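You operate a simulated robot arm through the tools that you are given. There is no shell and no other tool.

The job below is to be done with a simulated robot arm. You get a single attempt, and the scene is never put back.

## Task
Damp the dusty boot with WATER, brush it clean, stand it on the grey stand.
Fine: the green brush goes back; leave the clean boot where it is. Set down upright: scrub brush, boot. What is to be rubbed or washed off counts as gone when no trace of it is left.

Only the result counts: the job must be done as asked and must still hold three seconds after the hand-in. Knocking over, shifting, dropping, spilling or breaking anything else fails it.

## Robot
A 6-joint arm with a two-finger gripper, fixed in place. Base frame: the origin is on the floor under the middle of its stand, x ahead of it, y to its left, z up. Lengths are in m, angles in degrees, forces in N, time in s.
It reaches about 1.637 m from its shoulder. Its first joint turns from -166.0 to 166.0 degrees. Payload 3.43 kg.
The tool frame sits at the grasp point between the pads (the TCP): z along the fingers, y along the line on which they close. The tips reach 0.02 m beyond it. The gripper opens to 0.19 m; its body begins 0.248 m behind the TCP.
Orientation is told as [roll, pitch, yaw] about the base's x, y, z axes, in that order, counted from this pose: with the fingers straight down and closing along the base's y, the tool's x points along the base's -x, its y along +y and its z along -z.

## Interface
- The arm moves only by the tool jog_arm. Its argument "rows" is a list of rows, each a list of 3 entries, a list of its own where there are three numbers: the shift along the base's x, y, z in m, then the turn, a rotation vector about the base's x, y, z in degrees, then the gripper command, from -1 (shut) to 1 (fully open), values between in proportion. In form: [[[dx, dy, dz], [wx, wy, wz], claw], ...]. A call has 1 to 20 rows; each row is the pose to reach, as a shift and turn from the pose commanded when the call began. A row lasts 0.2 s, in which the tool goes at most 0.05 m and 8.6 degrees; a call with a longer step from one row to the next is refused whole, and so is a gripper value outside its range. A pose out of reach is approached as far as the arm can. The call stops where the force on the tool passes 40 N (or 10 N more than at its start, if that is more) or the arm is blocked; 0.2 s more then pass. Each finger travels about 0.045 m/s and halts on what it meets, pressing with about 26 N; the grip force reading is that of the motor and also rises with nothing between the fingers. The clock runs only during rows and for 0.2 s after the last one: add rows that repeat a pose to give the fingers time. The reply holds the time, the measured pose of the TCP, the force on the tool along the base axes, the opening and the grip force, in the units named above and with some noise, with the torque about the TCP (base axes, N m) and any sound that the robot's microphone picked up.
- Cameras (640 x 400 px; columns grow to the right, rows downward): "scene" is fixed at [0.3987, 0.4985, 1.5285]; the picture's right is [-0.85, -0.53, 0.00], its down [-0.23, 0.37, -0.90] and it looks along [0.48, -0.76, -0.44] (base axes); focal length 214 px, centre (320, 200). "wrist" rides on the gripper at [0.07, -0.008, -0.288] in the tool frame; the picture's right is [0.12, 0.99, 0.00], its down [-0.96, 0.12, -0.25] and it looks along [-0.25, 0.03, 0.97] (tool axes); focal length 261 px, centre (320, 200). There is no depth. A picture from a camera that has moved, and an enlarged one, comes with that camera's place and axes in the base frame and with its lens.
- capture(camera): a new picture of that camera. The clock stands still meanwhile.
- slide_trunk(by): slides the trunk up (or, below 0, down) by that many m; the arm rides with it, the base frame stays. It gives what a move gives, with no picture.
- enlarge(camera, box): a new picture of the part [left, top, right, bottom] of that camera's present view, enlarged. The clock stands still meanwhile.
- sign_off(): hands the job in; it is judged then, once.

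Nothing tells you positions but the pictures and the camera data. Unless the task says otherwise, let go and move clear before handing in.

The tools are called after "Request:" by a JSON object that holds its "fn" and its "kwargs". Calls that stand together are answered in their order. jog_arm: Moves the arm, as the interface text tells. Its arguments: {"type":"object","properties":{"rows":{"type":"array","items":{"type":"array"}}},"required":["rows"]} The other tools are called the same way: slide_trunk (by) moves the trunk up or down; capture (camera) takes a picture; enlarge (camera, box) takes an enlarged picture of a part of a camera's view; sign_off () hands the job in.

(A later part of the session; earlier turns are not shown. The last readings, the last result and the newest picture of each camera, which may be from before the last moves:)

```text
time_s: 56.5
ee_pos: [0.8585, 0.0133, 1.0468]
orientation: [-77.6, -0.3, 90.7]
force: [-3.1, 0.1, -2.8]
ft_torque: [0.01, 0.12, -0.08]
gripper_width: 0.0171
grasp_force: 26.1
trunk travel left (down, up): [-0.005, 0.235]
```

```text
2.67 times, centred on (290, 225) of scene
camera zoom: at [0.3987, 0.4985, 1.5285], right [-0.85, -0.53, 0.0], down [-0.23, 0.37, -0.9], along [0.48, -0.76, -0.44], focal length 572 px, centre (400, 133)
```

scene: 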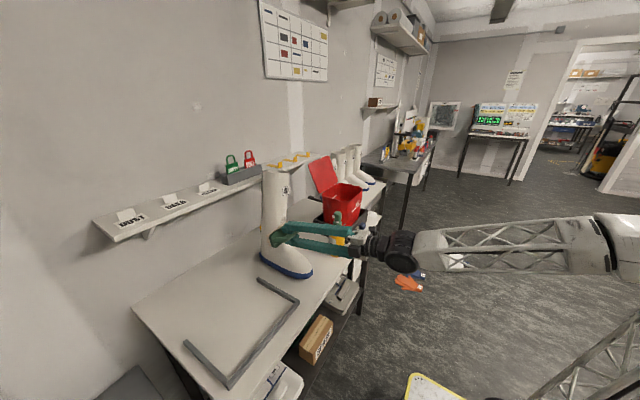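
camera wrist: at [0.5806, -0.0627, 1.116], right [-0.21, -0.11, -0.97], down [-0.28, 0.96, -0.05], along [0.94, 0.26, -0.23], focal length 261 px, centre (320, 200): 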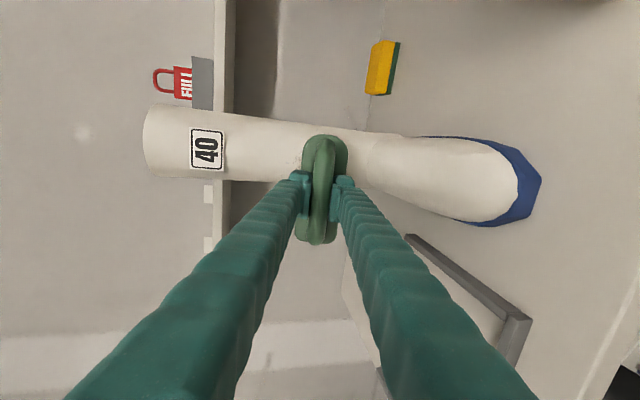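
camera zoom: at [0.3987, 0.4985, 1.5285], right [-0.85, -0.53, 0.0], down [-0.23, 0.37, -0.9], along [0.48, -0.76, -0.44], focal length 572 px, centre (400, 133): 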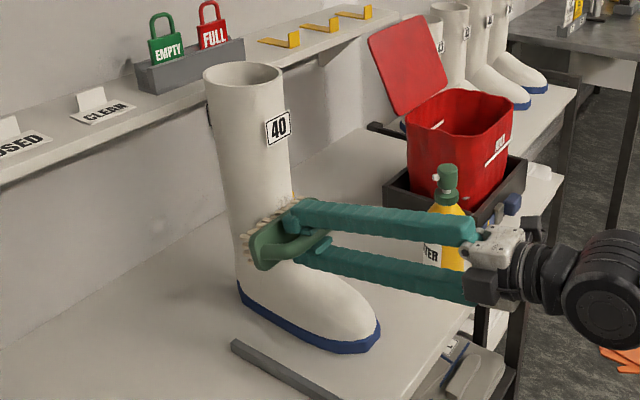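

Request:
{"fn": "enlarge", "kwargs": {"camera": "wrist", "box": [250, 100, 410, 220]}}

Request:
{"fn": "enlarge", "kwargs": {"camera": "scene", "box": [255, 200, 325, 260]}}

```text
3.33 times, centred on (330, 160) of wrist
camera zoom: at [0.5806, -0.0627, 1.116], right [-0.21, -0.11, -0.97], down [-0.28, 0.96, -0.05], along [0.94, 0.26, -0.23], focal length 869 px, centre (287, 333)
```

zoom: 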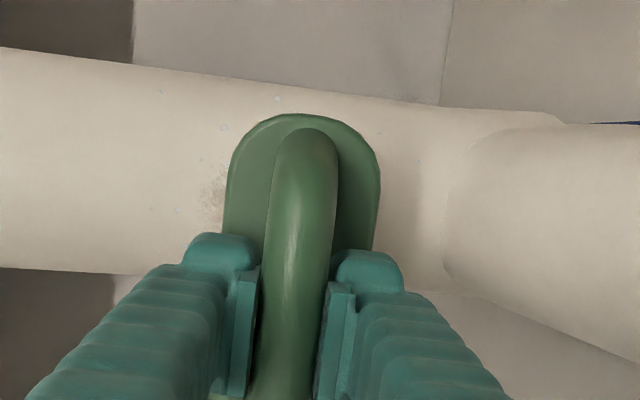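

```text
6.67 times, centred on (290, 230) of scene
camera zoom: at [0.3987, 0.4985, 1.5285], right [-0.85, -0.53, 0.0], down [-0.23, 0.37, -0.9], along [0.48, -0.76, -0.44], focal length 1430 px, centre (520, 0)
```

zoom: 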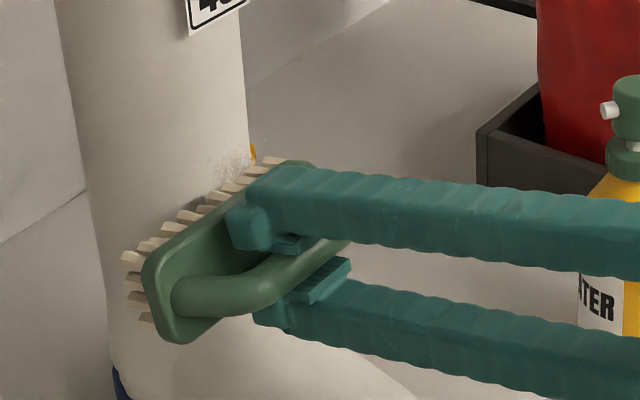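

The dust is fading. More vertical strokes, extending a bit higher.

Request:
{"fn": "jog_arm", "kwargs": {"rows": [[[0, 0, 0.01], [0, 0, 0], -1], [[0, 0, 0.02], [0, 0, 0], -1], [[0, 0, 0.03], [0, 0, 0], -1], [[0, 0, 0.036], [0, 0, 0], -1], [[0, 0, 0.026], [0, 0, 0], -1], [[0, 0, 0.016], [0, 0, 0], -1], [[0, 0, 0.006], [0, 0, 0], -1], [[0, 0, 0.016], [0, 0, 0], -1], [[0, 0, 0.026], [0, 0, 0], -1], [[0, 0, 0.036], [0, 0, 0], -1], [[0, 0, 0.026], [0, 0, 0], -1], [[0, 0, 0.016], [0, 0, 0], -1], [[0, 0, 0.006], [0, 0, 0], -1], [[0, 0, -0.004], [0, 0, 0], -1]]}}

Request:
{"fn": "enlarge", "kwargs": {"camera": "wrist", "box": [250, 100, 410, 220]}}

Request:
{"fn": "enlarge", "kwargs": {"camera": "scene", "box": [255, 200, 325, 260]}}

Request:
{"fn": "enlarge", "kwargs": {"camera": "scene", "box": [220, 150, 360, 300]}}

```text
time_s: 59.5
ee_pos: [0.8593, 0.0115, 1.0424]
orientation: [-77.7, -0.3, 90.8]
force: [0.3, -0.3, -1.5]
ft_torque: [-0.01, 0.05, 0.02]
gripper_width: 0.0169
grasp_force: 26.2
trunk travel left (down, up): [-0.005, 0.235]
```

```text
3.33 times, centred on (330, 160) of wrist
camera zoom: at [0.5807, -0.0634, 1.1108], right [-0.21, -0.11, -0.97], down [-0.28, 0.96, -0.05], along [0.94, 0.26, -0.23], focal length 869 px, centre (287, 333)
```

zoom: 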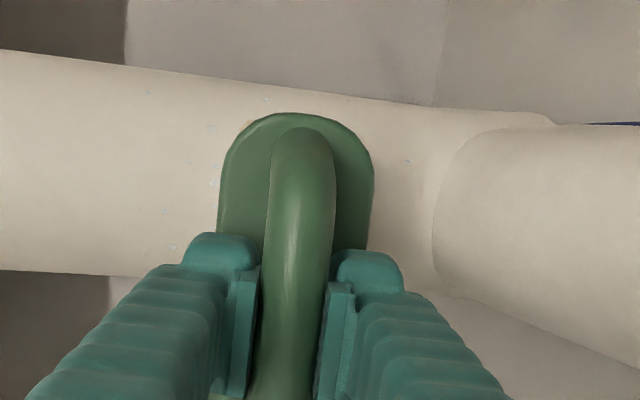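

```text
6.67 times, centred on (290, 230) of scene
camera zoom: at [0.3987, 0.4985, 1.5285], right [-0.85, -0.53, 0.0], down [-0.23, 0.37, -0.9], along [0.48, -0.76, -0.44], focal length 1430 px, centre (520, 0)
```

zoom: 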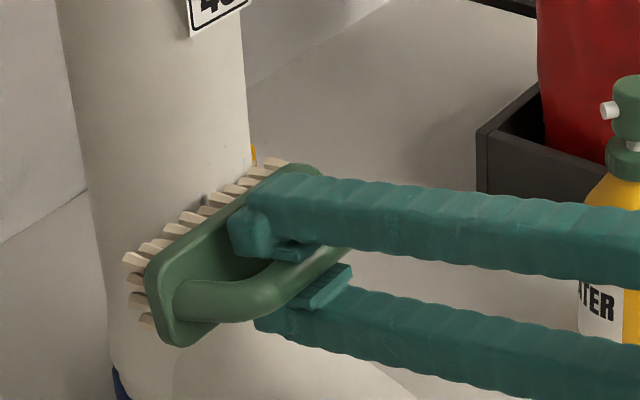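

```text
2.67 times, centred on (290, 225) of scene
camera zoom: at [0.3987, 0.4985, 1.5285], right [-0.85, -0.53, 0.0], down [-0.23, 0.37, -0.9], along [0.48, -0.76, -0.44], focal length 572 px, centre (400, 133)
```

zoom: 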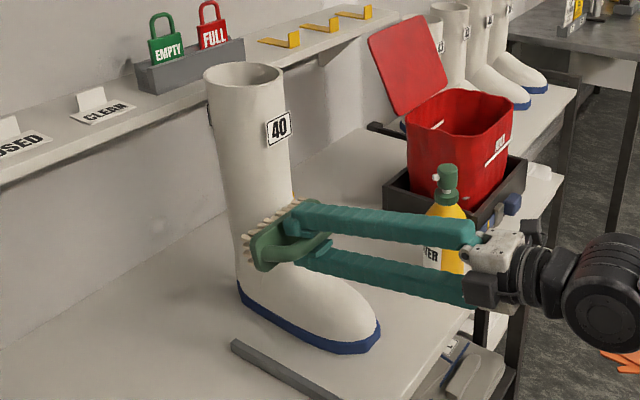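

Visible dust is gone above the brush. I'll lift the brush away upward to inspect the spot beneath it.

Request:
{"fn": "jog_arm", "kwargs": {"rows": [[[-0.004, 0, 0.01], [0, 1, 0], -1], [[-0.008, 0.0, 0.03], [0, 2, 0], -1], [[-0.01, 0.0, 0.06], [0, 3, 0], -1], [[-0.01, 0, 0.1], [0, 3, 0], -1], [[-0.01, 0, 0.13], [0, 3, 0], -1], [[-0.01, 0, 0.13], [0, 3, 0], -1]]}}

Request:
{"fn": "capture", "kwargs": {"camera": "wrist"}}

Request:
{"fn": "enlarge", "kwargs": {"camera": "scene", "box": [220, 150, 360, 300]}}

Request:
{"fn": "enlarge", "kwargs": {"camera": "scene", "box": [260, 205, 310, 260]}}

```text
time_s: 60.9
ee_pos: [0.8467, 0.0129, 1.1748]
orientation: [-74.7, -0.5, 90.7]
force: [0.0, 0.0, -1.8]
ft_torque: [0.0, 0.02, -0.05]
gripper_width: 0.0169
grasp_force: 25.8
trunk travel left (down, up): [-0.005, 0.235]
```

```text
taken
camera wrist: at [0.5734, -0.0622, 1.2572], right [-0.26, -0.11, -0.96], down [-0.28, 0.96, -0.04], along [0.92, 0.26, -0.28], focal length 261 px, centre (320, 200)
```

wrist: 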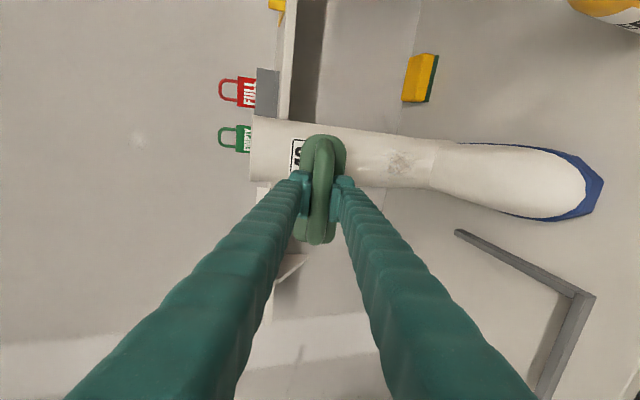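

```text
2.67 times, centred on (290, 225) of scene
camera zoom: at [0.3987, 0.4985, 1.5285], right [-0.85, -0.53, 0.0], down [-0.23, 0.37, -0.9], along [0.48, -0.76, -0.44], focal length 572 px, centre (400, 133)
```

zoom: 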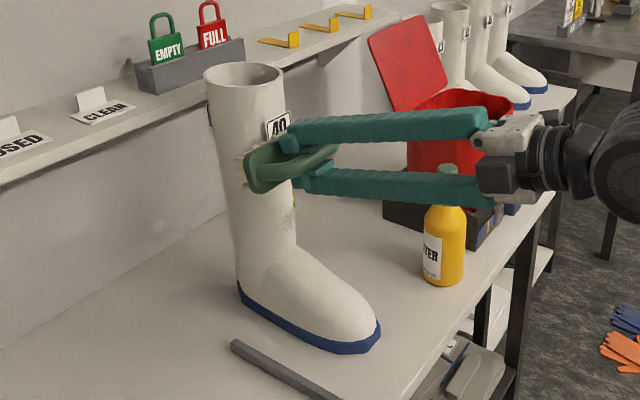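

```text
7.27 times, centred on (285, 232) of scene
camera zoom: at [0.3987, 0.4985, 1.5285], right [-0.85, -0.53, 0.0], down [-0.23, 0.37, -0.9], along [0.48, -0.76, -0.44], focal length 1560 px, centre (574, -36)
```

zoom: 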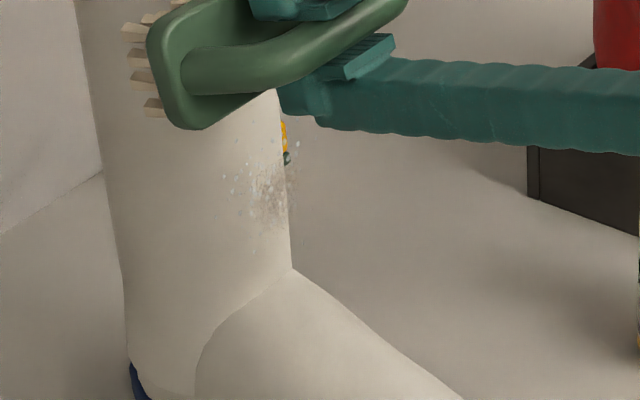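

Request:
{"fn": "enlarge", "kwargs": {"camera": "wrist", "box": [330, 110, 490, 220]}}

```text
3.64 times, centred on (410, 165) of wrist
camera zoom: at [0.5734, -0.0622, 1.2572], right [-0.26, -0.11, -0.96], down [-0.28, 0.96, -0.04], along [0.92, 0.26, -0.28], focal length 948 px, centre (-7, 327)
```

zoom: 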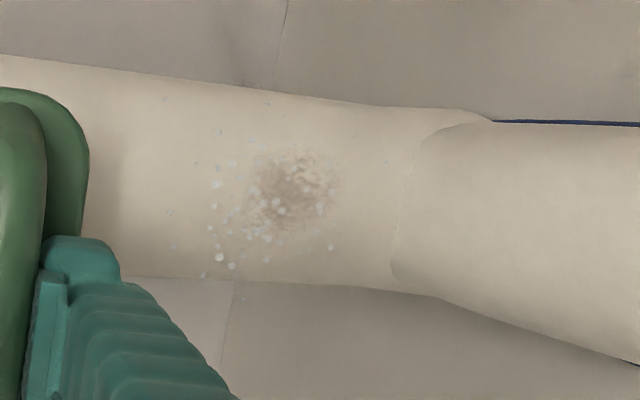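

The patch is much fainter, with a residue centred at z≈1.02. I'll come back down (clear of the boot), then make contact lower and scrub more.

Request:
{"fn": "jog_arm", "kwargs": {"rows": [[[0, -0.002, -0.04], [0, 0, 0], -1], [[0, -0.005, -0.08], [0, 0, 0], -1], [[0, -0.008, -0.12], [0, 0, 0], -1], [[0, -0.008, -0.14], [0, 0, 0], -1], [[0.004, -0.008, -0.145], [0, 0, 0], -1], [[0.008, -0.008, -0.145], [0, 0, 0], -1], [[0.01, -0.008, -0.145], [0, 0, 0], -1]]}}

Request:
{"fn": "enlarge", "kwargs": {"camera": "wrist", "box": [250, 100, 410, 220]}}

Request:
{"fn": "enlarge", "kwargs": {"camera": "scene", "box": [220, 150, 360, 300]}}

```text
time_s: 62.5
ee_pos: [0.8578, 0.004, 1.0279]
orientation: [-74.8, -0.6, 90.7]
force: [0.4, 0.0, -1.1]
ft_torque: [-0.04, 0.04, 0.03]
gripper_width: 0.017
grasp_force: 26.3
trunk travel left (down, up): [-0.005, 0.235]
```

```text
3.33 times, centred on (330, 160) of wrist
camera zoom: at [0.5835, -0.071, 1.1115], right [-0.26, -0.11, -0.96], down [-0.28, 0.96, -0.04], along [0.92, 0.26, -0.28], focal length 869 px, centre (287, 333)
```

zoom: 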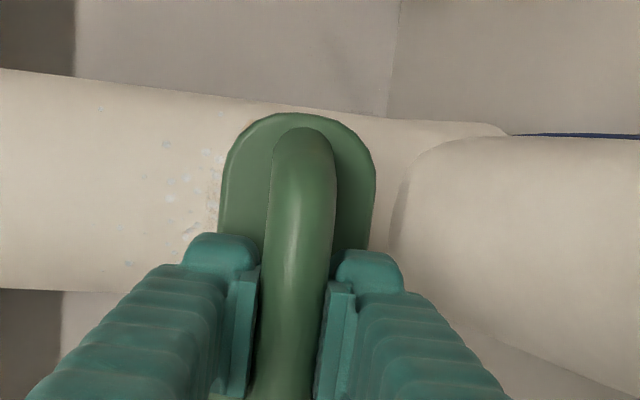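

```text
2.67 times, centred on (290, 225) of scene
camera zoom: at [0.3987, 0.4985, 1.5285], right [-0.85, -0.53, 0.0], down [-0.23, 0.37, -0.9], along [0.48, -0.76, -0.44], focal length 572 px, centre (400, 133)
```

zoom: 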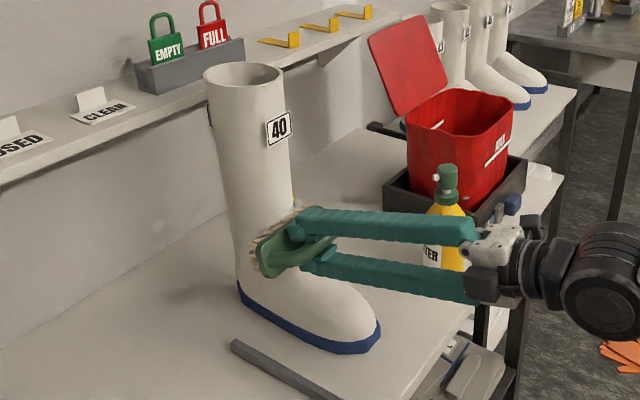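

Request:
{"fn": "jog_arm", "kwargs": {"rows": [[[0.002, 0, 0], [0, 0, 0], -1], [[0.004, 0, 0], [0, -2, 0], -1], [[0.006, 0, 0], [0, -3, 0], -1]]}}

```text
time_s: 63.3
ee_pos: [0.8638, 0.0039, 1.0293]
orientation: [-77.7, -0.4, 90.8]
force: [-2.9, 0.8, -4.3]
ft_torque: [0.06, 0.19, -0.05]
gripper_width: 0.0167
grasp_force: 26.4
trunk travel left (down, up): [-0.005, 0.235]
```

Contact at ~3 N. Vertical strokes across z≈1.01–1.04.

Request:
{"fn": "jog_arm", "kwargs": {"rows": [[[0, 0, -0.007], [0, 0, 0], -1], [[0, 0, -0.014], [0, 0, 0], -1], [[0, 0, -0.02], [0, 0, 0], -1], [[0, 0, -0.012], [0, 0, 0], -1], [[0, 0, -0.004], [0, 0, 0], -1], [[0, 0, 0.004], [0, 0, 0], -1], [[0, 0, 0.012], [0, 0, 0], -1], [[0, 0, 0.004], [0, 0, 0], -1], [[0, 0, -0.004], [0, 0, 0], -1], [[0, 0, -0.012], [0, 0, 0], -1], [[0, 0, -0.02], [0, 0, 0], -1], [[0, 0, -0.012], [0, 0, 0], -1], [[0, 0, -0.004], [0, 0, 0], -1], [[0, 0, 0.004], [0, 0, 0], -1], [[0, 0, 0], [0, 0, 0], -1]]}}

Request:
{"fn": "enlarge", "kwargs": {"camera": "wrist", "box": [250, 100, 410, 220]}}

Request:
{"fn": "enlarge", "kwargs": {"camera": "scene", "box": [220, 150, 360, 300]}}

```text
time_s: 66.5
ee_pos: [0.8638, 0.0033, 1.0287]
orientation: [-77.7, -0.5, 90.7]
force: [-6.0, -0.6, 0.9]
ft_torque: [-0.03, -0.03, -0.11]
gripper_width: 0.0169
grasp_force: 26.3
trunk travel left (down, up): [-0.005, 0.235]
```

```text
3.33 times, centred on (330, 160) of wrist
camera zoom: at [0.586, -0.071, 1.097], right [-0.21, -0.11, -0.97], down [-0.28, 0.96, -0.05], along [0.94, 0.26, -0.23], focal length 869 px, centre (287, 333)
```

zoom: 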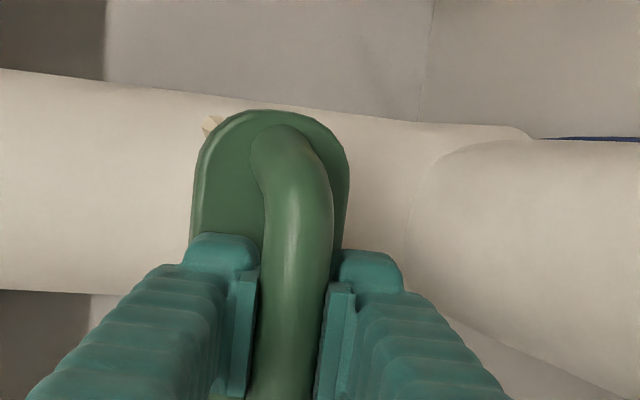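

```text
2.67 times, centred on (290, 225) of scene
camera zoom: at [0.3987, 0.4985, 1.5285], right [-0.85, -0.53, 0.0], down [-0.23, 0.37, -0.9], along [0.48, -0.76, -0.44], focal length 572 px, centre (400, 133)
```

zoom: 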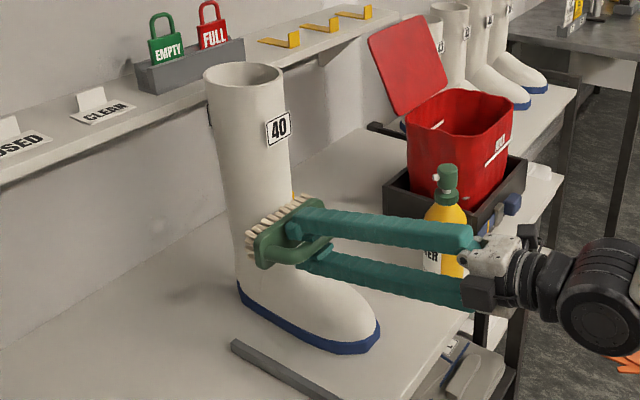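

The brush rolled a little in the grip, which is fine. Backing off and lifting to inspect.

Request:
{"fn": "jog_arm", "kwargs": {"rows": [[[-0.005, 0, 0.004], [0, 1, 0], -1], [[-0.012, 0.0, 0.02], [0, 2, 0], -1], [[-0.015, 0.002, 0.05], [0, 3, 0], -1], [[-0.015, 0.005, 0.09], [0, 3, 0], -1], [[-0.015, 0.008, 0.13], [0, 3, 0], -1], [[-0.015, 0.008, 0.15], [0, 3, 0], -1], [[-0.015, 0.008, 0.15], [0, 3, 0], -1]]}}

Request:
{"fn": "capture", "kwargs": {"camera": "wrist"}}

Request:
{"fn": "enlarge", "kwargs": {"camera": "wrist", "box": [330, 110, 490, 220]}}

Request:
{"fn": "enlarge", "kwargs": {"camera": "scene", "box": [250, 190, 320, 260]}}

Request:
{"fn": "enlarge", "kwargs": {"camera": "scene", "box": [220, 150, 360, 300]}}

```text
time_s: 68.1
ee_pos: [0.849, 0.0099, 1.1762]
orientation: [-74.7, -0.5, 90.8]
force: [-0.6, 0.2, -1.6]
ft_torque: [0.03, 0.03, 0.0]
gripper_width: 0.0167
grasp_force: 26.2
trunk travel left (down, up): [-0.005, 0.235]
```

```text
taken
camera wrist: at [0.5755, -0.0643, 1.2599], right [-0.26, -0.11, -0.96], down [-0.28, 0.96, -0.04], along [0.92, 0.26, -0.28], focal length 261 px, centre (320, 200)
```

wrist: 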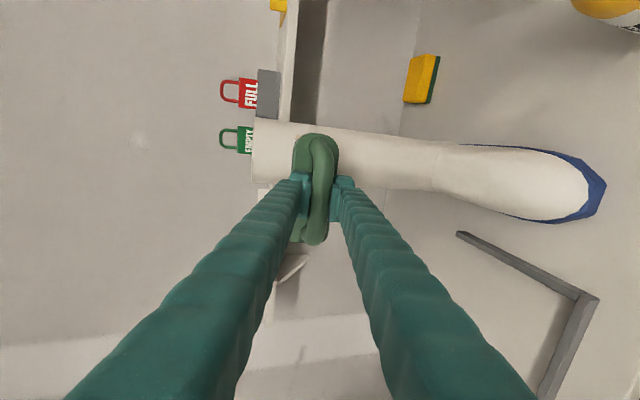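

```text
3.64 times, centred on (410, 165) of wrist
camera zoom: at [0.5755, -0.0643, 1.2599], right [-0.26, -0.11, -0.96], down [-0.28, 0.96, -0.04], along [0.92, 0.26, -0.28], focal length 948 px, centre (-7, 327)
```

zoom: 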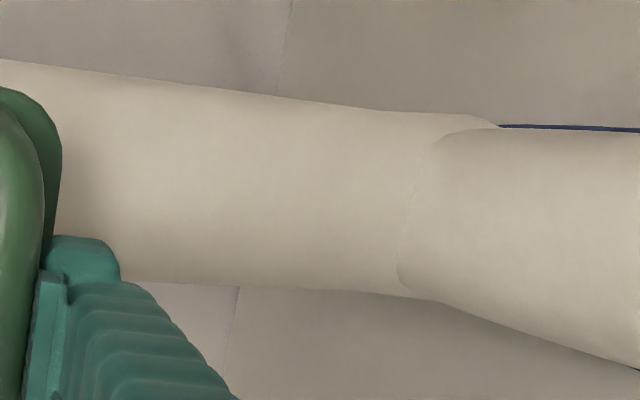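

```text
5.71 times, centred on (285, 225) of scene
camera zoom: at [0.3987, 0.4985, 1.5285], right [-0.85, -0.53, 0.0], down [-0.23, 0.37, -0.9], along [0.48, -0.76, -0.44], focal length 1226 px, centre (520, 57)
```

zoom: 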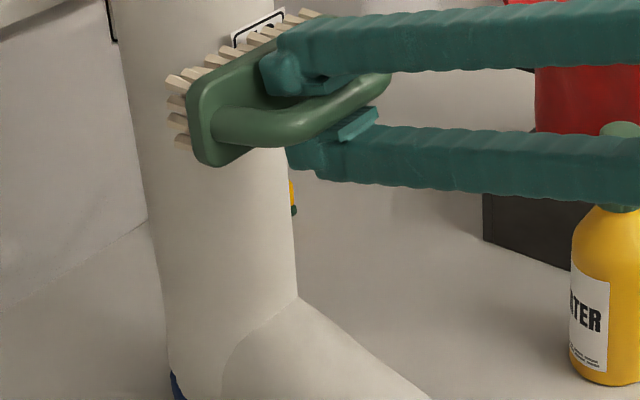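

```text
2.67 times, centred on (290, 225) of scene
camera zoom: at [0.3987, 0.4985, 1.5285], right [-0.85, -0.53, 0.0], down [-0.23, 0.37, -0.9], along [0.48, -0.76, -0.44], focal length 572 px, centre (400, 133)
```

zoom: 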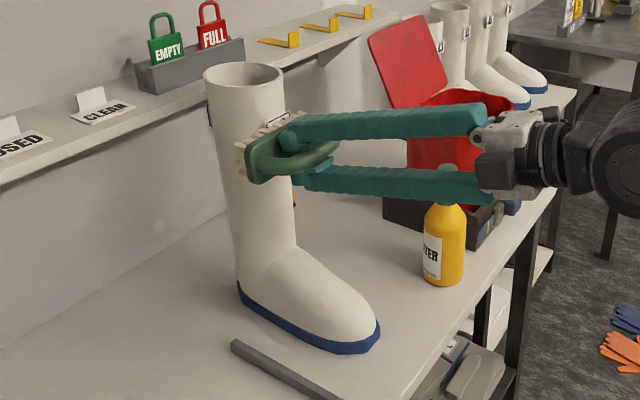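

The boot is completely clean. Now take the brush back: move to +y, re-point the tool down.

Request:
{"fn": "jog_arm", "kwargs": {"rows": [[[-0.012, 0.02, 0.01], [0, 0, 0], -1], [[-0.02, 0.06, 0.02], [0, 0, 0], -1], [[-0.025, 0.1, 0.02], [0, 0, 0], -1], [[-0.025, 0.14, 0.02], [0, 0, 0], -1], [[-0.025, 0.18, 0.02], [0, 0, 0], -1], [[-0.025, 0.215, 0.02], [0, 0, 0], -1], [[-0.025, 0.215, 0.02], [0, 8, 0], -1], [[-0.025, 0.215, 0.02], [0, 16, 0], -1], [[-0.025, 0.215, 0.02], [0, 24, 0], -1], [[-0.025, 0.215, 0.02], [0, 32, 0], -1], [[-0.025, 0.215, 0.02], [0, 40, 0], -1], [[-0.025, 0.215, 0.02], [0, 48, 0], -1], [[-0.025, 0.215, 0.02], [0, 56, 0], -1], [[-0.025, 0.215, 0.02], [0, 64, 0], -1], [[-0.025, 0.215, 0.02], [0, 70, 0], -1], [[-0.025, 0.215, 0.02], [0, 74.7, 0], -1], [[-0.025, 0.215, 0.02], [0, 74.7, 0], -1]]}}

Request:
{"fn": "capture", "kwargs": {"camera": "wrist"}}

Request:
{"fn": "capture", "kwargs": {"camera": "scene"}}

```text
time_s: 71.7
ee_pos: [0.7869, 0.216, 1.1206]
orientation: [-0.6, -1.1, 89.7]
force: [0.2, -0.7, -1.6]
ft_torque: [0.02, 0.01, 0.02]
gripper_width: 0.0169
grasp_force: 25.9
out of reach, approached as far as the arm can: row 14, 15, 16, 17
trunk travel left (down, up): [-0.005, 0.235]
```

```text
taken
camera wrist: at [0.7923, 0.1405, 1.406], right [-0.99, -0.11, -0.01], down [-0.11, 0.96, 0.26], along [-0.02, 0.26, -0.96], focal length 261 px, centre (320, 200)
```

wrist: 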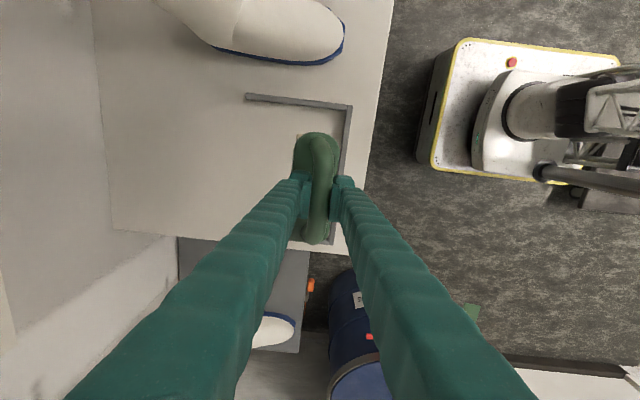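

```text
taken
```

scene: 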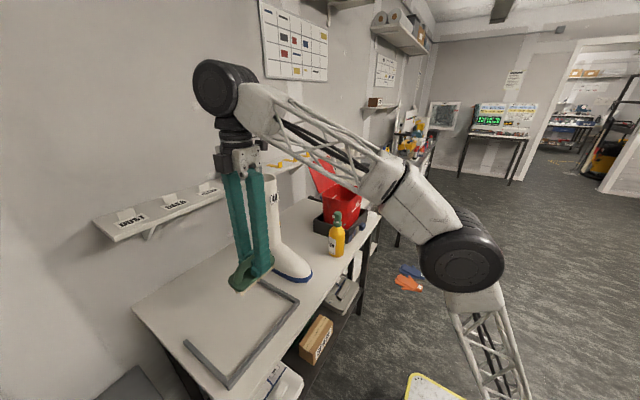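

Pointing down now. Let me measure how much the brush rolled in the grip.

Request:
{"fn": "enlarge", "kwargs": {"camera": "scene", "box": [200, 230, 300, 310]}}

Request:
{"fn": "enlarge", "kwargs": {"camera": "wrist", "box": [260, 110, 380, 260]}}

```text
5.00 times, centred on (250, 270) of scene
camera zoom: at [0.3987, 0.4985, 1.5285], right [-0.85, -0.53, 0.0], down [-0.23, 0.37, -0.9], along [0.48, -0.76, -0.44], focal length 1072 px, centre (670, -150)
```

zoom: 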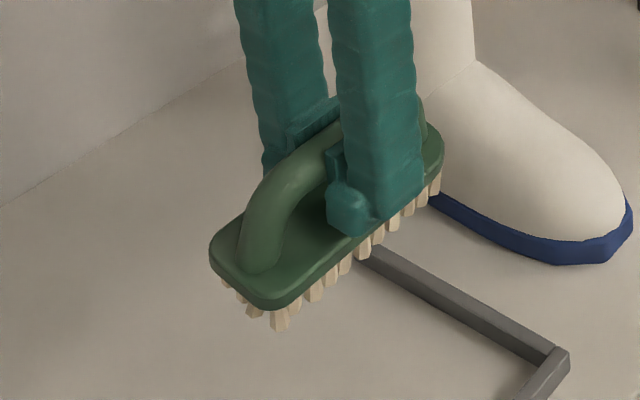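

```text
2.67 times, centred on (320, 185) of wrist
camera zoom: at [0.7923, 0.1405, 1.406], right [-0.99, -0.11, -0.01], down [-0.11, 0.96, 0.26], along [-0.02, 0.26, -0.96], focal length 695 px, centre (320, 240)
```

zoom: 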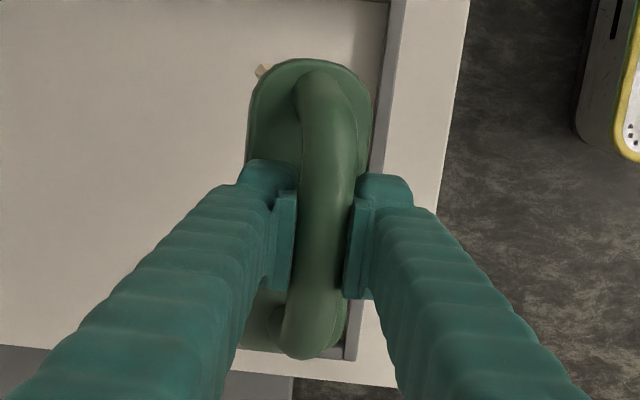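

The brush rolled ≈14° about its handle. I'll raise the trunk again (for reach), then tilt the tool +14° to compensate and align over the brush's original spot.

Request:
{"fn": "slide_trunk", "kwargs": {"by": 0.17}}

Request:
{"fn": "jog_arm", "kwargs": {"rows": [[[0.015, 0.005, -0.03], [-0.6, 5, 2.3], -1], [[0.03, 0.01, -0.07], [-1.2, 10, 4.6], -1], [[0.05, 0.018, -0.11], [-1.9, 14.6, 6.9], -1], [[0.064, 0.0185, -0.15], [-1.9, 14.6, 6.9], -1], [[0.064, 0.0185, -0.19], [-1.9, 14.6, 6.9], -1], [[0.064, 0.0185, -0.23], [-1.9, 14.6, 6.9], -1], [[0.064, 0.0185, -0.26], [-1.9, 14.6, 6.9], -1], [[0.064, 0.0185, -0.26], [-1.9, 14.6, 6.9], -1]]}}

Request:
{"fn": "capture", "kwargs": {"camera": "wrist"}}

Request:
{"fn": "capture", "kwargs": {"camera": "scene"}}

Request:
{"fn": "enlarge", "kwargs": {"camera": "scene", "box": [190, 250, 310, 350]}}

```text
time_s: 73.6
ee_pos: [0.7872, 0.216, 1.2897]
orientation: [-0.8, -0.9, 89.7]
force: [0.1, -0.1, -1.2]
ft_torque: [-0.01, 0.0, -0.02]
gripper_width: 0.017
grasp_force: 25.9
trunk travel left (down, up): [-0.175, 0.065]
```

```text
time_s: 75.4
ee_pos: [0.851, 0.2355, 1.0306]
orientation: [13.9, 0.2, 96.5]
force: [0.0, 0.6, -0.7]
ft_torque: [0.01, -0.01, 0.0]
gripper_width: 0.0169
grasp_force: 25.7
out of reach, approached as far as the arm can: row 1, 2, 3, 4
trunk travel left (down, up): [-0.175, 0.065]
```

```text
taken
camera wrist: at [0.9368, 0.1743, 1.3071], right [-0.94, -0.23, 0.24], down [-0.16, 0.95, 0.27], along [-0.29, 0.21, -0.93], focal length 261 px, centre (320, 200)
```

wrist: 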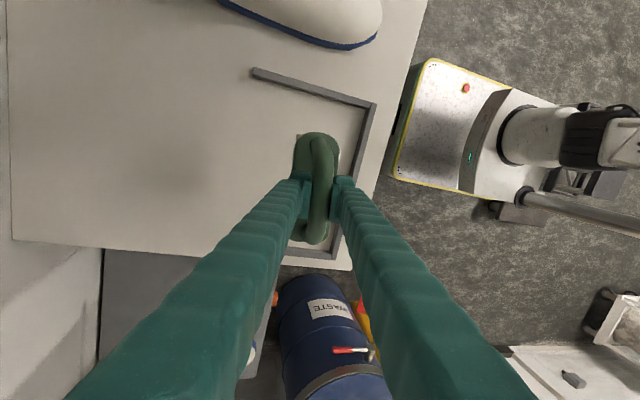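

```text
taken
```

scene: 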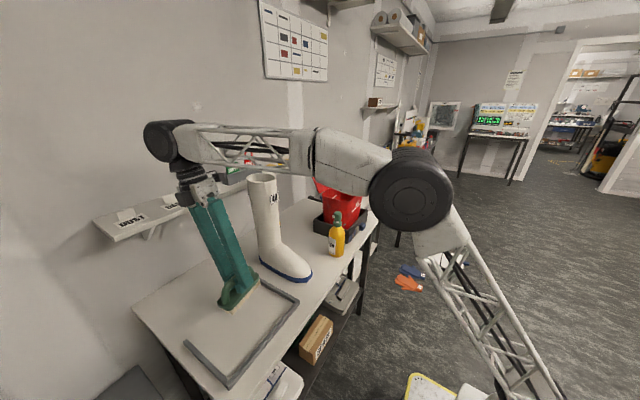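

```text
4.00 times, centred on (250, 300) of scene
camera zoom: at [0.3987, 0.4985, 1.5285], right [-0.85, -0.53, 0.0], down [-0.23, 0.37, -0.9], along [0.48, -0.76, -0.44], focal length 858 px, centre (600, -200)
```

zoom: 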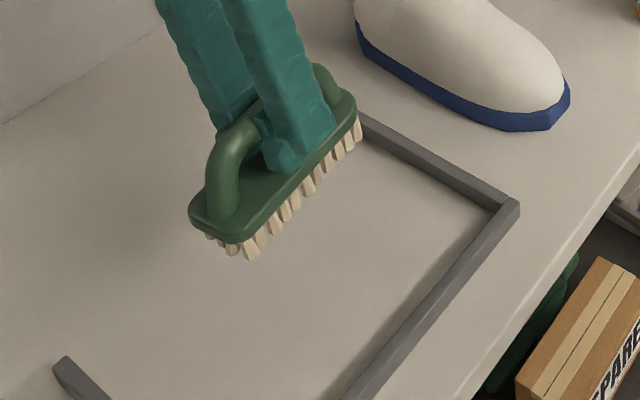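

The brush looks level over its original spot. Lowering it, slowly at the end.

Request:
{"fn": "jog_arm", "kwargs": {"rows": [[[0, -0.001, -0.04], [0, 0, 0], -1], [[0, -0.001, -0.075], [0, 0, 0], -1], [[0, -0.001, -0.095], [0, 0, 0], -1], [[0, -0.001, -0.104], [0, 0, 0], -1], [[0, -0.001, -0.108], [0, 0, 0], -1], [[0, -0.001, -0.111], [0, 0, 0], -1]]}}

Request:
{"fn": "enlarge", "kwargs": {"camera": "scene", "box": [190, 260, 310, 360]}}

```text
time_s: 76.8
ee_pos: [0.852, 0.2332, 0.9187]
orientation: [14.0, 0.1, 96.7]
force: [-0.4, 0.6, -1.4]
ft_torque: [0.02, -0.01, 0.0]
gripper_width: 0.0168
grasp_force: 26.3
trunk travel left (down, up): [-0.175, 0.065]
```

```text
4.00 times, centred on (250, 310) of scene
camera zoom: at [0.3987, 0.4985, 1.5285], right [-0.85, -0.53, 0.0], down [-0.23, 0.37, -0.9], along [0.48, -0.76, -0.44], focal length 858 px, centre (600, -240)
```

zoom: 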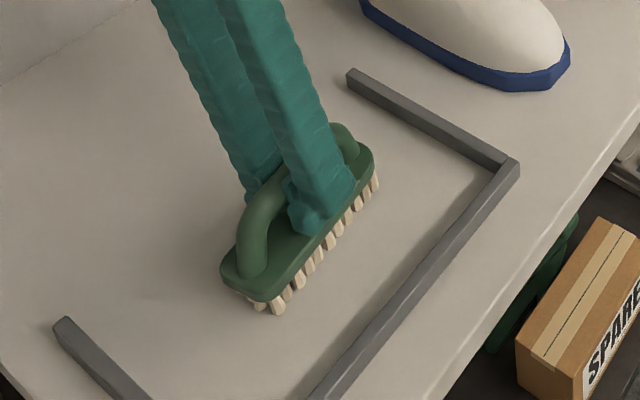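

Request:
{"fn": "jog_arm", "kwargs": {"rows": [[[0, 0, -0.0015], [0, 0, 0], -1], [[0, 0, -0.003], [0, 0, 0], -1], [[0, 0, -0.004], [0, 0, 0], -1]]}}

Request:
{"fn": "enlarge", "kwargs": {"camera": "scene", "box": [210, 280, 290, 350]}}

```text
time_s: 77.6
ee_pos: [0.8505, 0.2338, 0.9166]
orientation: [13.8, 0.1, 96.6]
force: [-1.3, -1.1, 11.1]
ft_torque: [0.68, -0.07, 0.13]
gripper_width: 0.017
grasp_force: 25.9
trunk travel left (down, up): [-0.175, 0.065]
```

```text
5.71 times, centred on (250, 315) of scene
camera zoom: at [0.3987, 0.4985, 1.5285], right [-0.85, -0.53, 0.0], down [-0.23, 0.37, -0.9], along [0.48, -0.76, -0.44], focal length 1226 px, centre (720, -457)
```

zoom: 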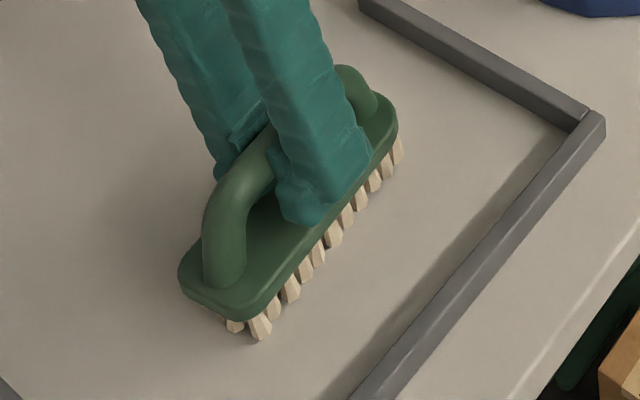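

Brush is down (one end touches first). Ease up 1 mm, then open gently.

Request:
{"fn": "jog_arm", "kwargs": {"rows": [[[0, 0, 0.001], [0, 0, 0], -1], [[0, 0, 0.0015], [0, 0, 0], -0.85], [[0, 0, 0.0015], [0, 0, 0], -0.7], [[0, 0, 0.0015], [0, 0, 0], -0.55], [[0, 0, 0.0015], [0, 0, 0], -0.47], [[0, 0, 0.0015], [0, 0, 0], -0.47]]}}

Request:
{"fn": "enlarge", "kwargs": {"camera": "scene", "box": [210, 280, 290, 350]}}

Request:
{"fn": "enlarge", "kwargs": {"camera": "wrist", "box": [260, 110, 380, 240]}}

```text
time_s: 79.0
ee_pos: [0.8506, 0.2323, 0.9157]
orientation: [14.0, 0.1, 96.5]
force: [-0.1, -0.8, 0.3]
ft_torque: [0.04, -0.04, 0.01]
gripper_width: 0.0503
grasp_force: 0.1
trunk travel left (down, up): [-0.175, 0.065]
```

```text
5.71 times, centred on (250, 315) of scene
camera zoom: at [0.3987, 0.4985, 1.5285], right [-0.85, -0.53, 0.0], down [-0.23, 0.37, -0.9], along [0.48, -0.76, -0.44], focal length 1226 px, centre (720, -457)
```

zoom: 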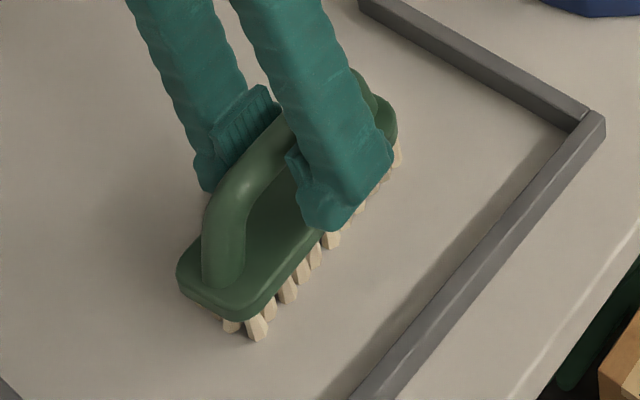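

```text
3.08 times, centred on (320, 175) of wrist
camera zoom: at [0.9369, 0.1729, 1.1931], right [-0.94, -0.23, 0.24], down [-0.16, 0.95, 0.27], along [-0.29, 0.21, -0.93], focal length 802 px, centre (320, 277)
```

zoom: 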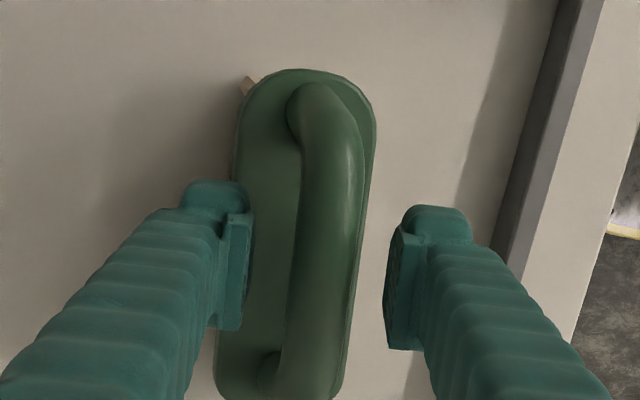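

Released. Retreat along the tool axis and check the brush.

Request:
{"fn": "jog_arm", "kwargs": {"rows": [[[0.005, 0, 0.02], [0, 0, 0], -0.47], [[0.012, 0.001, 0.05], [0, 0, 0], -0.47], [[0.022, 0.002, 0.09], [0, 0, 0], -0.3], [[0.02, 0.002, 0.13], [0, -4, 0], -0.3], [[0.01, 0.002, 0.16], [0, -9, 0], -0.3], [[0, 0.002, 0.18], [0, -14, 0], -0.3], [[-0.02, 0.002, 0.2], [0, -14, 0], -0.3], [[-0.02, 0.002, 0.2], [0, -14, 0], -0.3]]}}

Request:
{"fn": "capture", "kwargs": {"camera": "wrist"}}

Request:
{"fn": "enlarge", "kwargs": {"camera": "scene", "box": [190, 270, 310, 380]}}

```text
time_s: 80.8
ee_pos: [0.8315, 0.235, 1.1159]
orientation: [0.1, 1.8, 96.2]
force: [-0.5, 0.6, -0.5]
ft_torque: [0.01, -0.01, 0.0]
gripper_width: 0.0667
grasp_force: 0.1
trunk travel left (down, up): [-0.175, 0.065]
```

```text
taken
camera wrist: at [0.8476, 0.1746, 1.4048], right [-0.97, -0.23, 0.0], down [-0.22, 0.95, 0.22], along [-0.05, 0.21, -0.98], focal length 261 px, centre (320, 200)
```

wrist: 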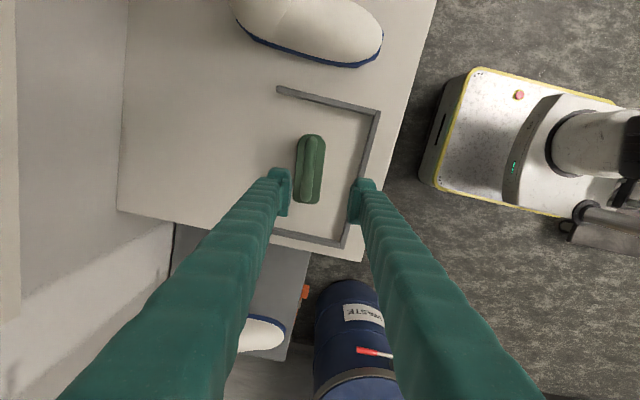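

```text
3.64 times, centred on (250, 325) of scene
camera zoom: at [0.3987, 0.4985, 1.5285], right [-0.85, -0.53, 0.0], down [-0.23, 0.37, -0.9], along [0.48, -0.76, -0.44], focal length 780 px, centre (574, -254)
```

zoom: 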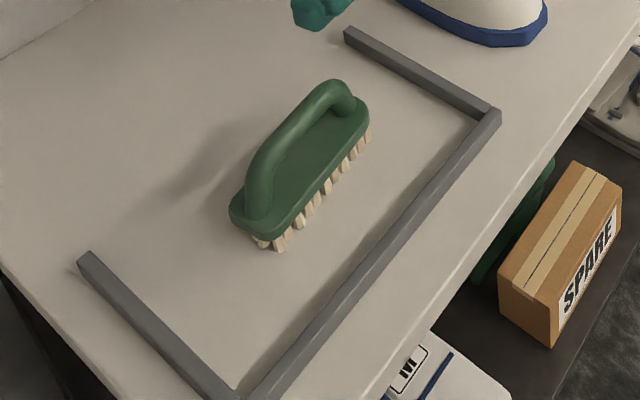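

Brush is back in its place, level. Next the boot: I'll approach the shaft from the +y/-x side with a horizontal tool (bearing ≈-50°), closing near the front/back of the shaft. First re-yaw and tilt at a clear spot.

Request:
{"fn": "jog_arm", "kwargs": {"rows": [[[-0.01, 0.005, 0.03], [0.6, 1, 8], 0], [[-0.02, 0.01, 0.06], [1, 1.5, 16], 0.4], [[-0.03, 0.015, 0.085], [1.2, 1.5, 24], 0.7], [[-0.03, 0.015, 0.085], [1.2, 1.5, 32], 1], [[-0.03, 0.015, 0.085], [1.2, 1.5, 34], 1], [[-0.03, 0.015, 0.085], [1.2, 1.5, 34], 1]]}}

Request:
{"fn": "capture", "kwargs": {"camera": "scene"}}

```text
time_s: 82.2
ee_pos: [0.8013, 0.2501, 1.2019]
orientation: [0.9, 0.0, 130.4]
force: [0.4, 1.0, 0.1]
ft_torque: [-0.02, 0.03, -0.03]
gripper_width: 0.1874
grasp_force: 0.0
trunk travel left (down, up): [-0.175, 0.065]
```

```text
taken
```

scene: 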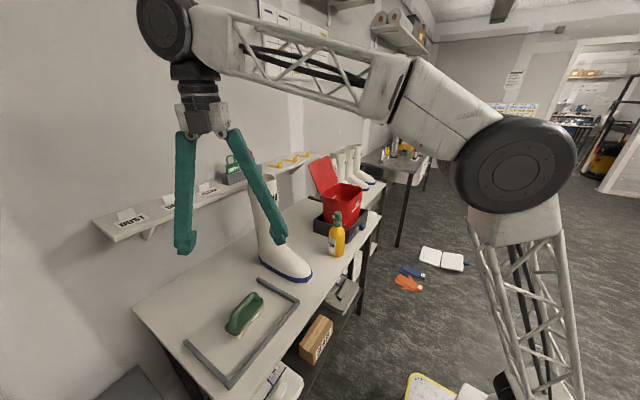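

Request:
{"fn": "jog_arm", "kwargs": {"rows": [[[0, 0, 0], [-6.28, -5.27, 0], 1], [[0, 0, 0], [-12.56, -10.54, 0], 1], [[0, 0, 0], [-18.84, -15.81, 0], 1], [[0, 0, 0], [-25.12, -21.08, 0], 1], [[0, 0, 0], [-31.4, -26.35, 0], 1], [[0, 0, 0], [-34.5, -28.9, 0], 1], [[0, 0, 0], [-34.5, -28.9, 0], 1]]}}

Request:
{"fn": "capture", "kwargs": {"camera": "scene"}}

```text
time_s: 83.8
ee_pos: [0.8017, 0.2501, 1.2015]
orientation: [1.3, 45.1, 130.5]
force: [-0.6, -0.4, 0.5]
ft_torque: [-0.01, 0.02, 0.02]
gripper_width: 0.1899
grasp_force: 0.1
trunk travel left (down, up): [-0.175, 0.065]
```

```text
taken
```

scene: 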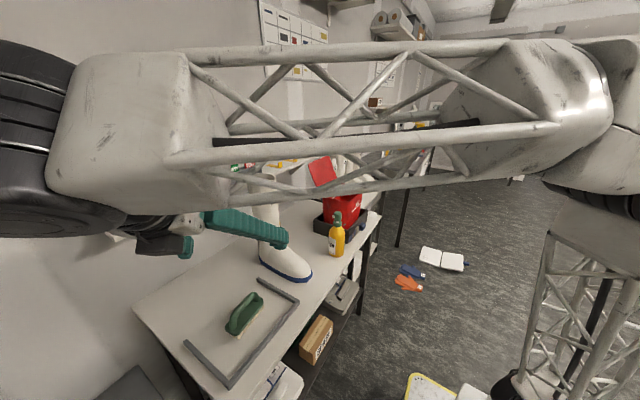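

Request:
{"fn": "jog_arm", "kwargs": {"rows": [[[0, 0, 0], [-6.28, -5.27, 0], 1], [[0, 0, 0], [-12.56, -10.54, 0], 1], [[0, 0, 0], [-18.84, -15.81, 0], 1], [[0, 0, 0], [-25.12, -21.08, 0], 1], [[0, 0, 0], [-31.4, -26.35, 0], 1], [[0, 0, 0], [-34.5, -28.9, 0], 1], [[0, 0, 0], [-34.5, -28.9, 0], 1]]}}

Request:
{"fn": "capture", "kwargs": {"camera": "scene"}}

Request:
{"fn": "capture", "kwargs": {"camera": "wrist"}}

```text
time_s: 85.4
ee_pos: [0.8006, 0.2512, 1.2021]
orientation: [97.7, 89.6, -133.4]
force: [-0.1, 0.8, -0.7]
ft_torque: [0.0, -0.02, -0.02]
gripper_width: 0.1899
grasp_force: 0.0
trunk travel left (down, up): [-0.175, 0.065]
```

```text
taken
```

scene: 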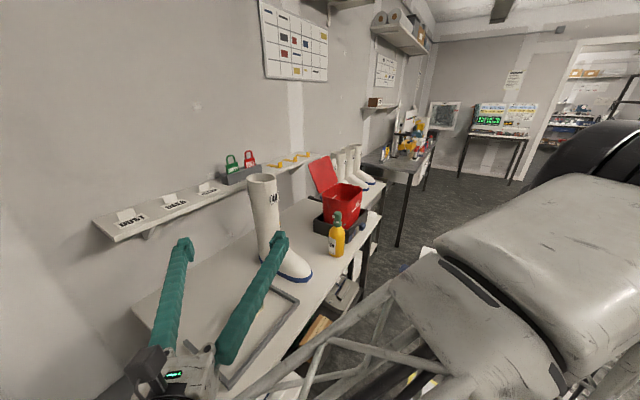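

```text
taken
camera wrist: at [0.6279, 0.4799, 1.2715], right [-0.77, -0.62, 0.13], down [-0.25, 0.11, -0.96], along [0.59, -0.77, -0.24], focal length 261 px, centre (320, 200)
```

wrist: 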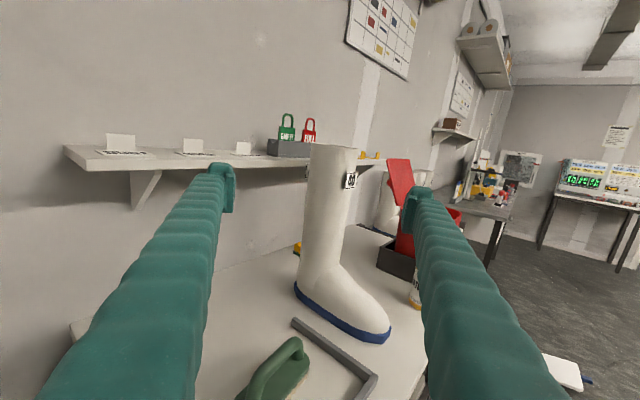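

Clear view of the boot between the open fingers. Let me measure the shaft centre line precisely.

Request:
{"fn": "enlarge", "kwargs": {"camera": "wrist", "box": [270, 130, 400, 230]}}

Request:
{"fn": "enlarge", "kwargs": {"camera": "scene", "box": [230, 160, 330, 290]}}

```text
4.00 times, centred on (335, 180) of wrist
camera zoom: at [0.6279, 0.4799, 1.2715], right [-0.77, -0.62, 0.13], down [-0.25, 0.11, -0.96], along [0.59, -0.77, -0.24], focal length 1043 px, centre (260, 280)
```

zoom: 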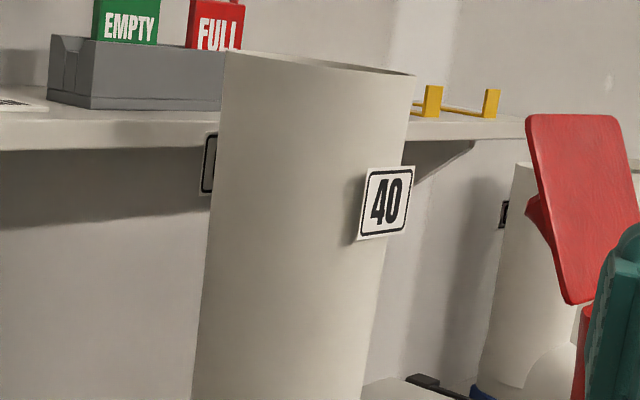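

```text
3.08 times, centred on (280, 225) of scene
camera zoom: at [0.3987, 0.4985, 1.5285], right [-0.85, -0.53, 0.0], down [-0.23, 0.37, -0.9], along [0.48, -0.76, -0.44], focal length 660 px, centre (443, 123)
```

zoom: 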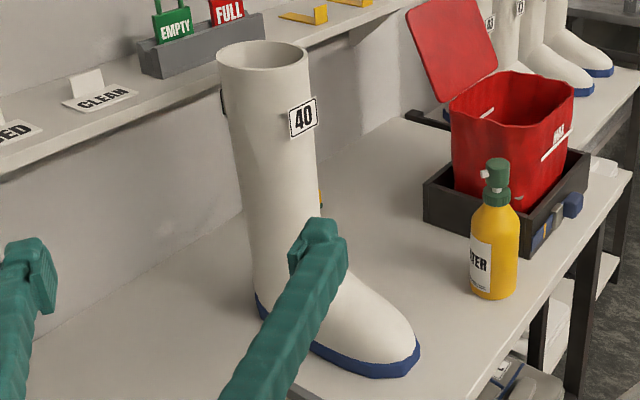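

Shaft axis at grip height ≈(0.988, -0.020). Shift laterally ~2.4 cm and down to z=1.11, then advance part way.

Request:
{"fn": "jog_arm", "kwargs": {"rows": [[[-0.008, -0.006, -0.04], [0, 0, 0], 1], [[-0.0187, -0.0151, -0.085], [0, 0, 0], 1], [[-0.0187, -0.0151, -0.092], [0, 0, 0], 1], [[0.0067, -0.0461, -0.092], [0, 0, 0], 1], [[0.0321, -0.077, -0.092], [0, 0, 0], 1], [[0.0575, -0.108, -0.092], [0, 0, 0], 1], [[0.0829, -0.139, -0.092], [0, 0, 0], 1], [[0.1083, -0.17, -0.092], [0, 0, 0], 1], [[0.134, -0.201, -0.092], [0, 0, 0], 1], [[0.134, -0.201, -0.092], [0, 0, 0], 1]]}}

Request:
{"fn": "capture", "kwargs": {"camera": "wrist"}}

Request:
{"fn": "capture", "kwargs": {"camera": "scene"}}

```text
time_s: 87.6
ee_pos: [0.9363, 0.0499, 1.1102]
orientation: [89.5, 89.6, -141.5]
force: [0.5, 0.6, 0.7]
ft_torque: [-0.01, 0.0, 0.05]
gripper_width: 0.1897
grasp_force: 0.1
trunk travel left (down, up): [-0.175, 0.065]
```

```text
taken
camera wrist: at [0.7631, 0.2786, 1.1802], right [-0.77, -0.63, 0.13], down [-0.25, 0.12, -0.96], along [0.59, -0.77, -0.25], focal length 261 px, centre (320, 200)
```

wrist: 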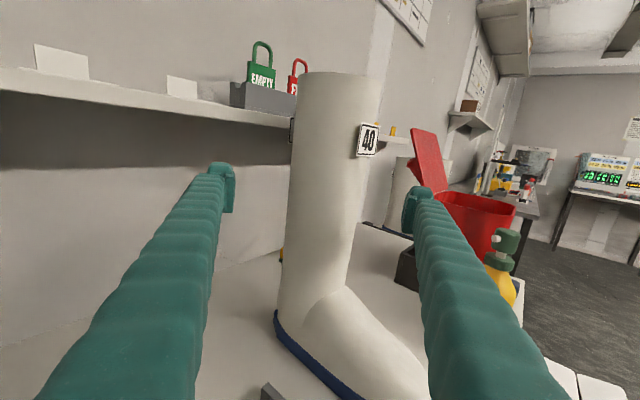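

```text
taken
```

scene: 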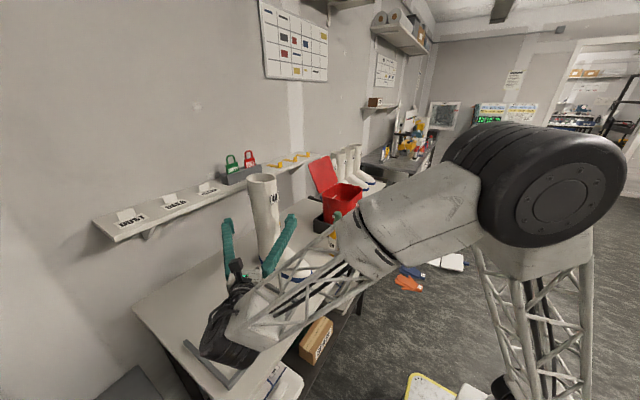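

Well aligned. Advance the last ~8.7 cm so the pads straddle the shaft's widest part.

Request:
{"fn": "jog_arm", "kwargs": {"rows": [[[0.015, -0.025, 0], [0, 0, 0], 1], [[0.033, -0.048, 0], [0, 0, 0], 1], [[0.0513, -0.0704, 0], [0, 0, 0], 1], [[0.0513, -0.0704, 0], [0, 0, 0], 1]]}}

Request:
{"fn": "capture", "kwargs": {"camera": "wrist"}}

Request:
{"fn": "enlarge", "kwargs": {"camera": "scene", "box": [200, 150, 340, 300]}}

```text
time_s: 88.6
ee_pos: [0.9858, -0.0209, 1.1083]
orientation: [89.7, 89.6, -141.2]
force: [-1.0, -0.1, 0.7]
ft_torque: [0.0, -0.03, 0.01]
gripper_width: 0.1901
grasp_force: 0.1
trunk travel left (down, up): [-0.175, 0.065]
```

```text
taken
camera wrist: at [0.8127, 0.2079, 1.18], right [-0.77, -0.62, 0.13], down [-0.25, 0.12, -0.96], along [0.59, -0.77, -0.25], focal length 261 px, centre (320, 200)
```

wrist: 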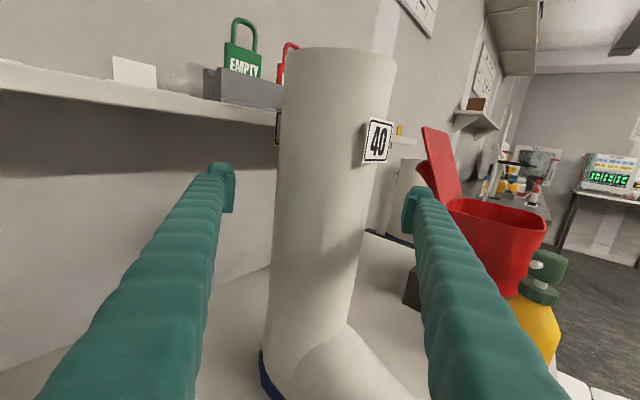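

```text
2.67 times, centred on (270, 225) of scene
camera zoom: at [0.3987, 0.4985, 1.5285], right [-0.85, -0.53, 0.0], down [-0.23, 0.37, -0.9], along [0.48, -0.76, -0.44], focal length 572 px, centre (453, 133)
```

zoom: 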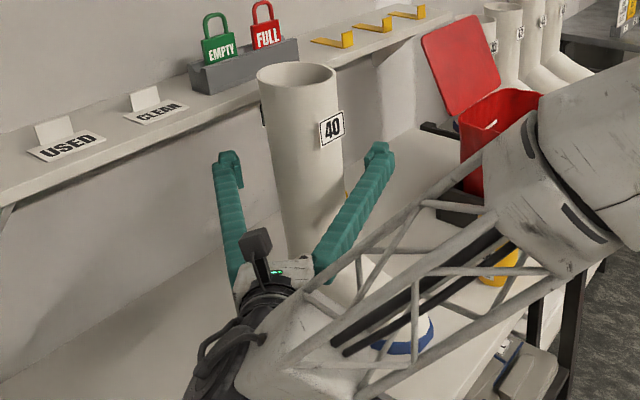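

Shaft axis is at the TCP depth; a 4 mm lateral tweak, then partially close to check centring.

Request:
{"fn": "jog_arm", "kwargs": {"rows": [[[-0.003, -0.0025, 0], [0, 0, 0], 0.8], [[-0.003, -0.0025, 0], [0, 0, 0], 0.55], [[-0.003, -0.0025, 0], [0, 0, 0], 0.32], [[-0.003, -0.0025, 0], [0, 0, 0], 0.32], [[-0.003, -0.0025, 0], [0, 0, 0], 0.32]]}}

Request:
{"fn": "capture", "kwargs": {"camera": "wrist"}}

Request:
{"fn": "enlarge", "kwargs": {"camera": "wrist", "box": [220, 120, 420, 260]}}

```text
time_s: 89.8
ee_pos: [0.9826, -0.0244, 1.112]
orientation: [98.3, 89.5, -132.6]
force: [16.0, -2.4, 14.4]
ft_torque: [-0.14, -0.02, 0.13]
gripper_width: 0.1498
grasp_force: 26.0
trunk travel left (down, up): [-0.175, 0.065]
```

```text
taken
camera wrist: at [0.8104, 0.2046, 1.181], right [-0.77, -0.62, 0.13], down [-0.25, 0.11, -0.96], along [0.59, -0.77, -0.24], focal length 261 px, centre (320, 200)
```

wrist: 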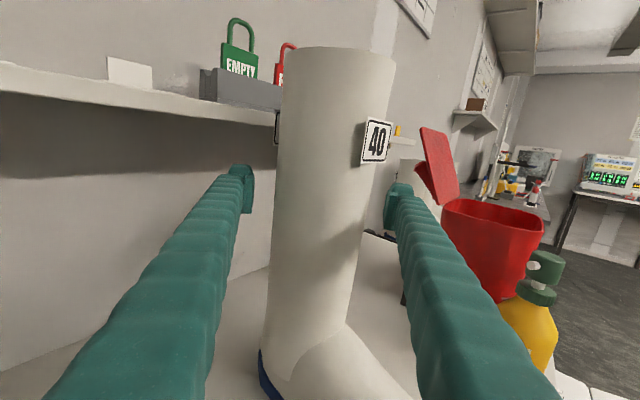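

```text
2.86 times, centred on (320, 190) of wrist
camera zoom: at [0.8104, 0.2046, 1.181], right [-0.77, -0.62, 0.13], down [-0.25, 0.11, -0.96], along [0.59, -0.77, -0.24], focal length 745 px, centre (320, 229)
```

zoom: 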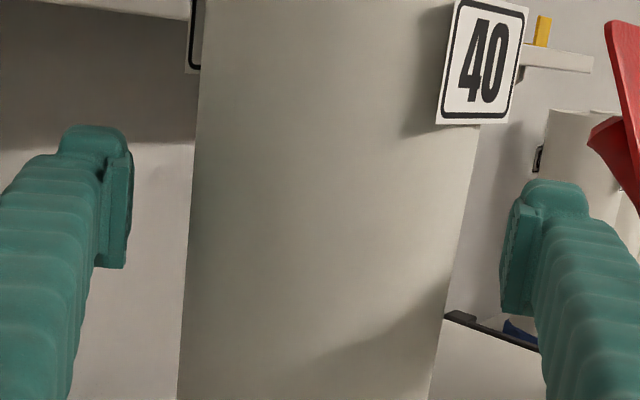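

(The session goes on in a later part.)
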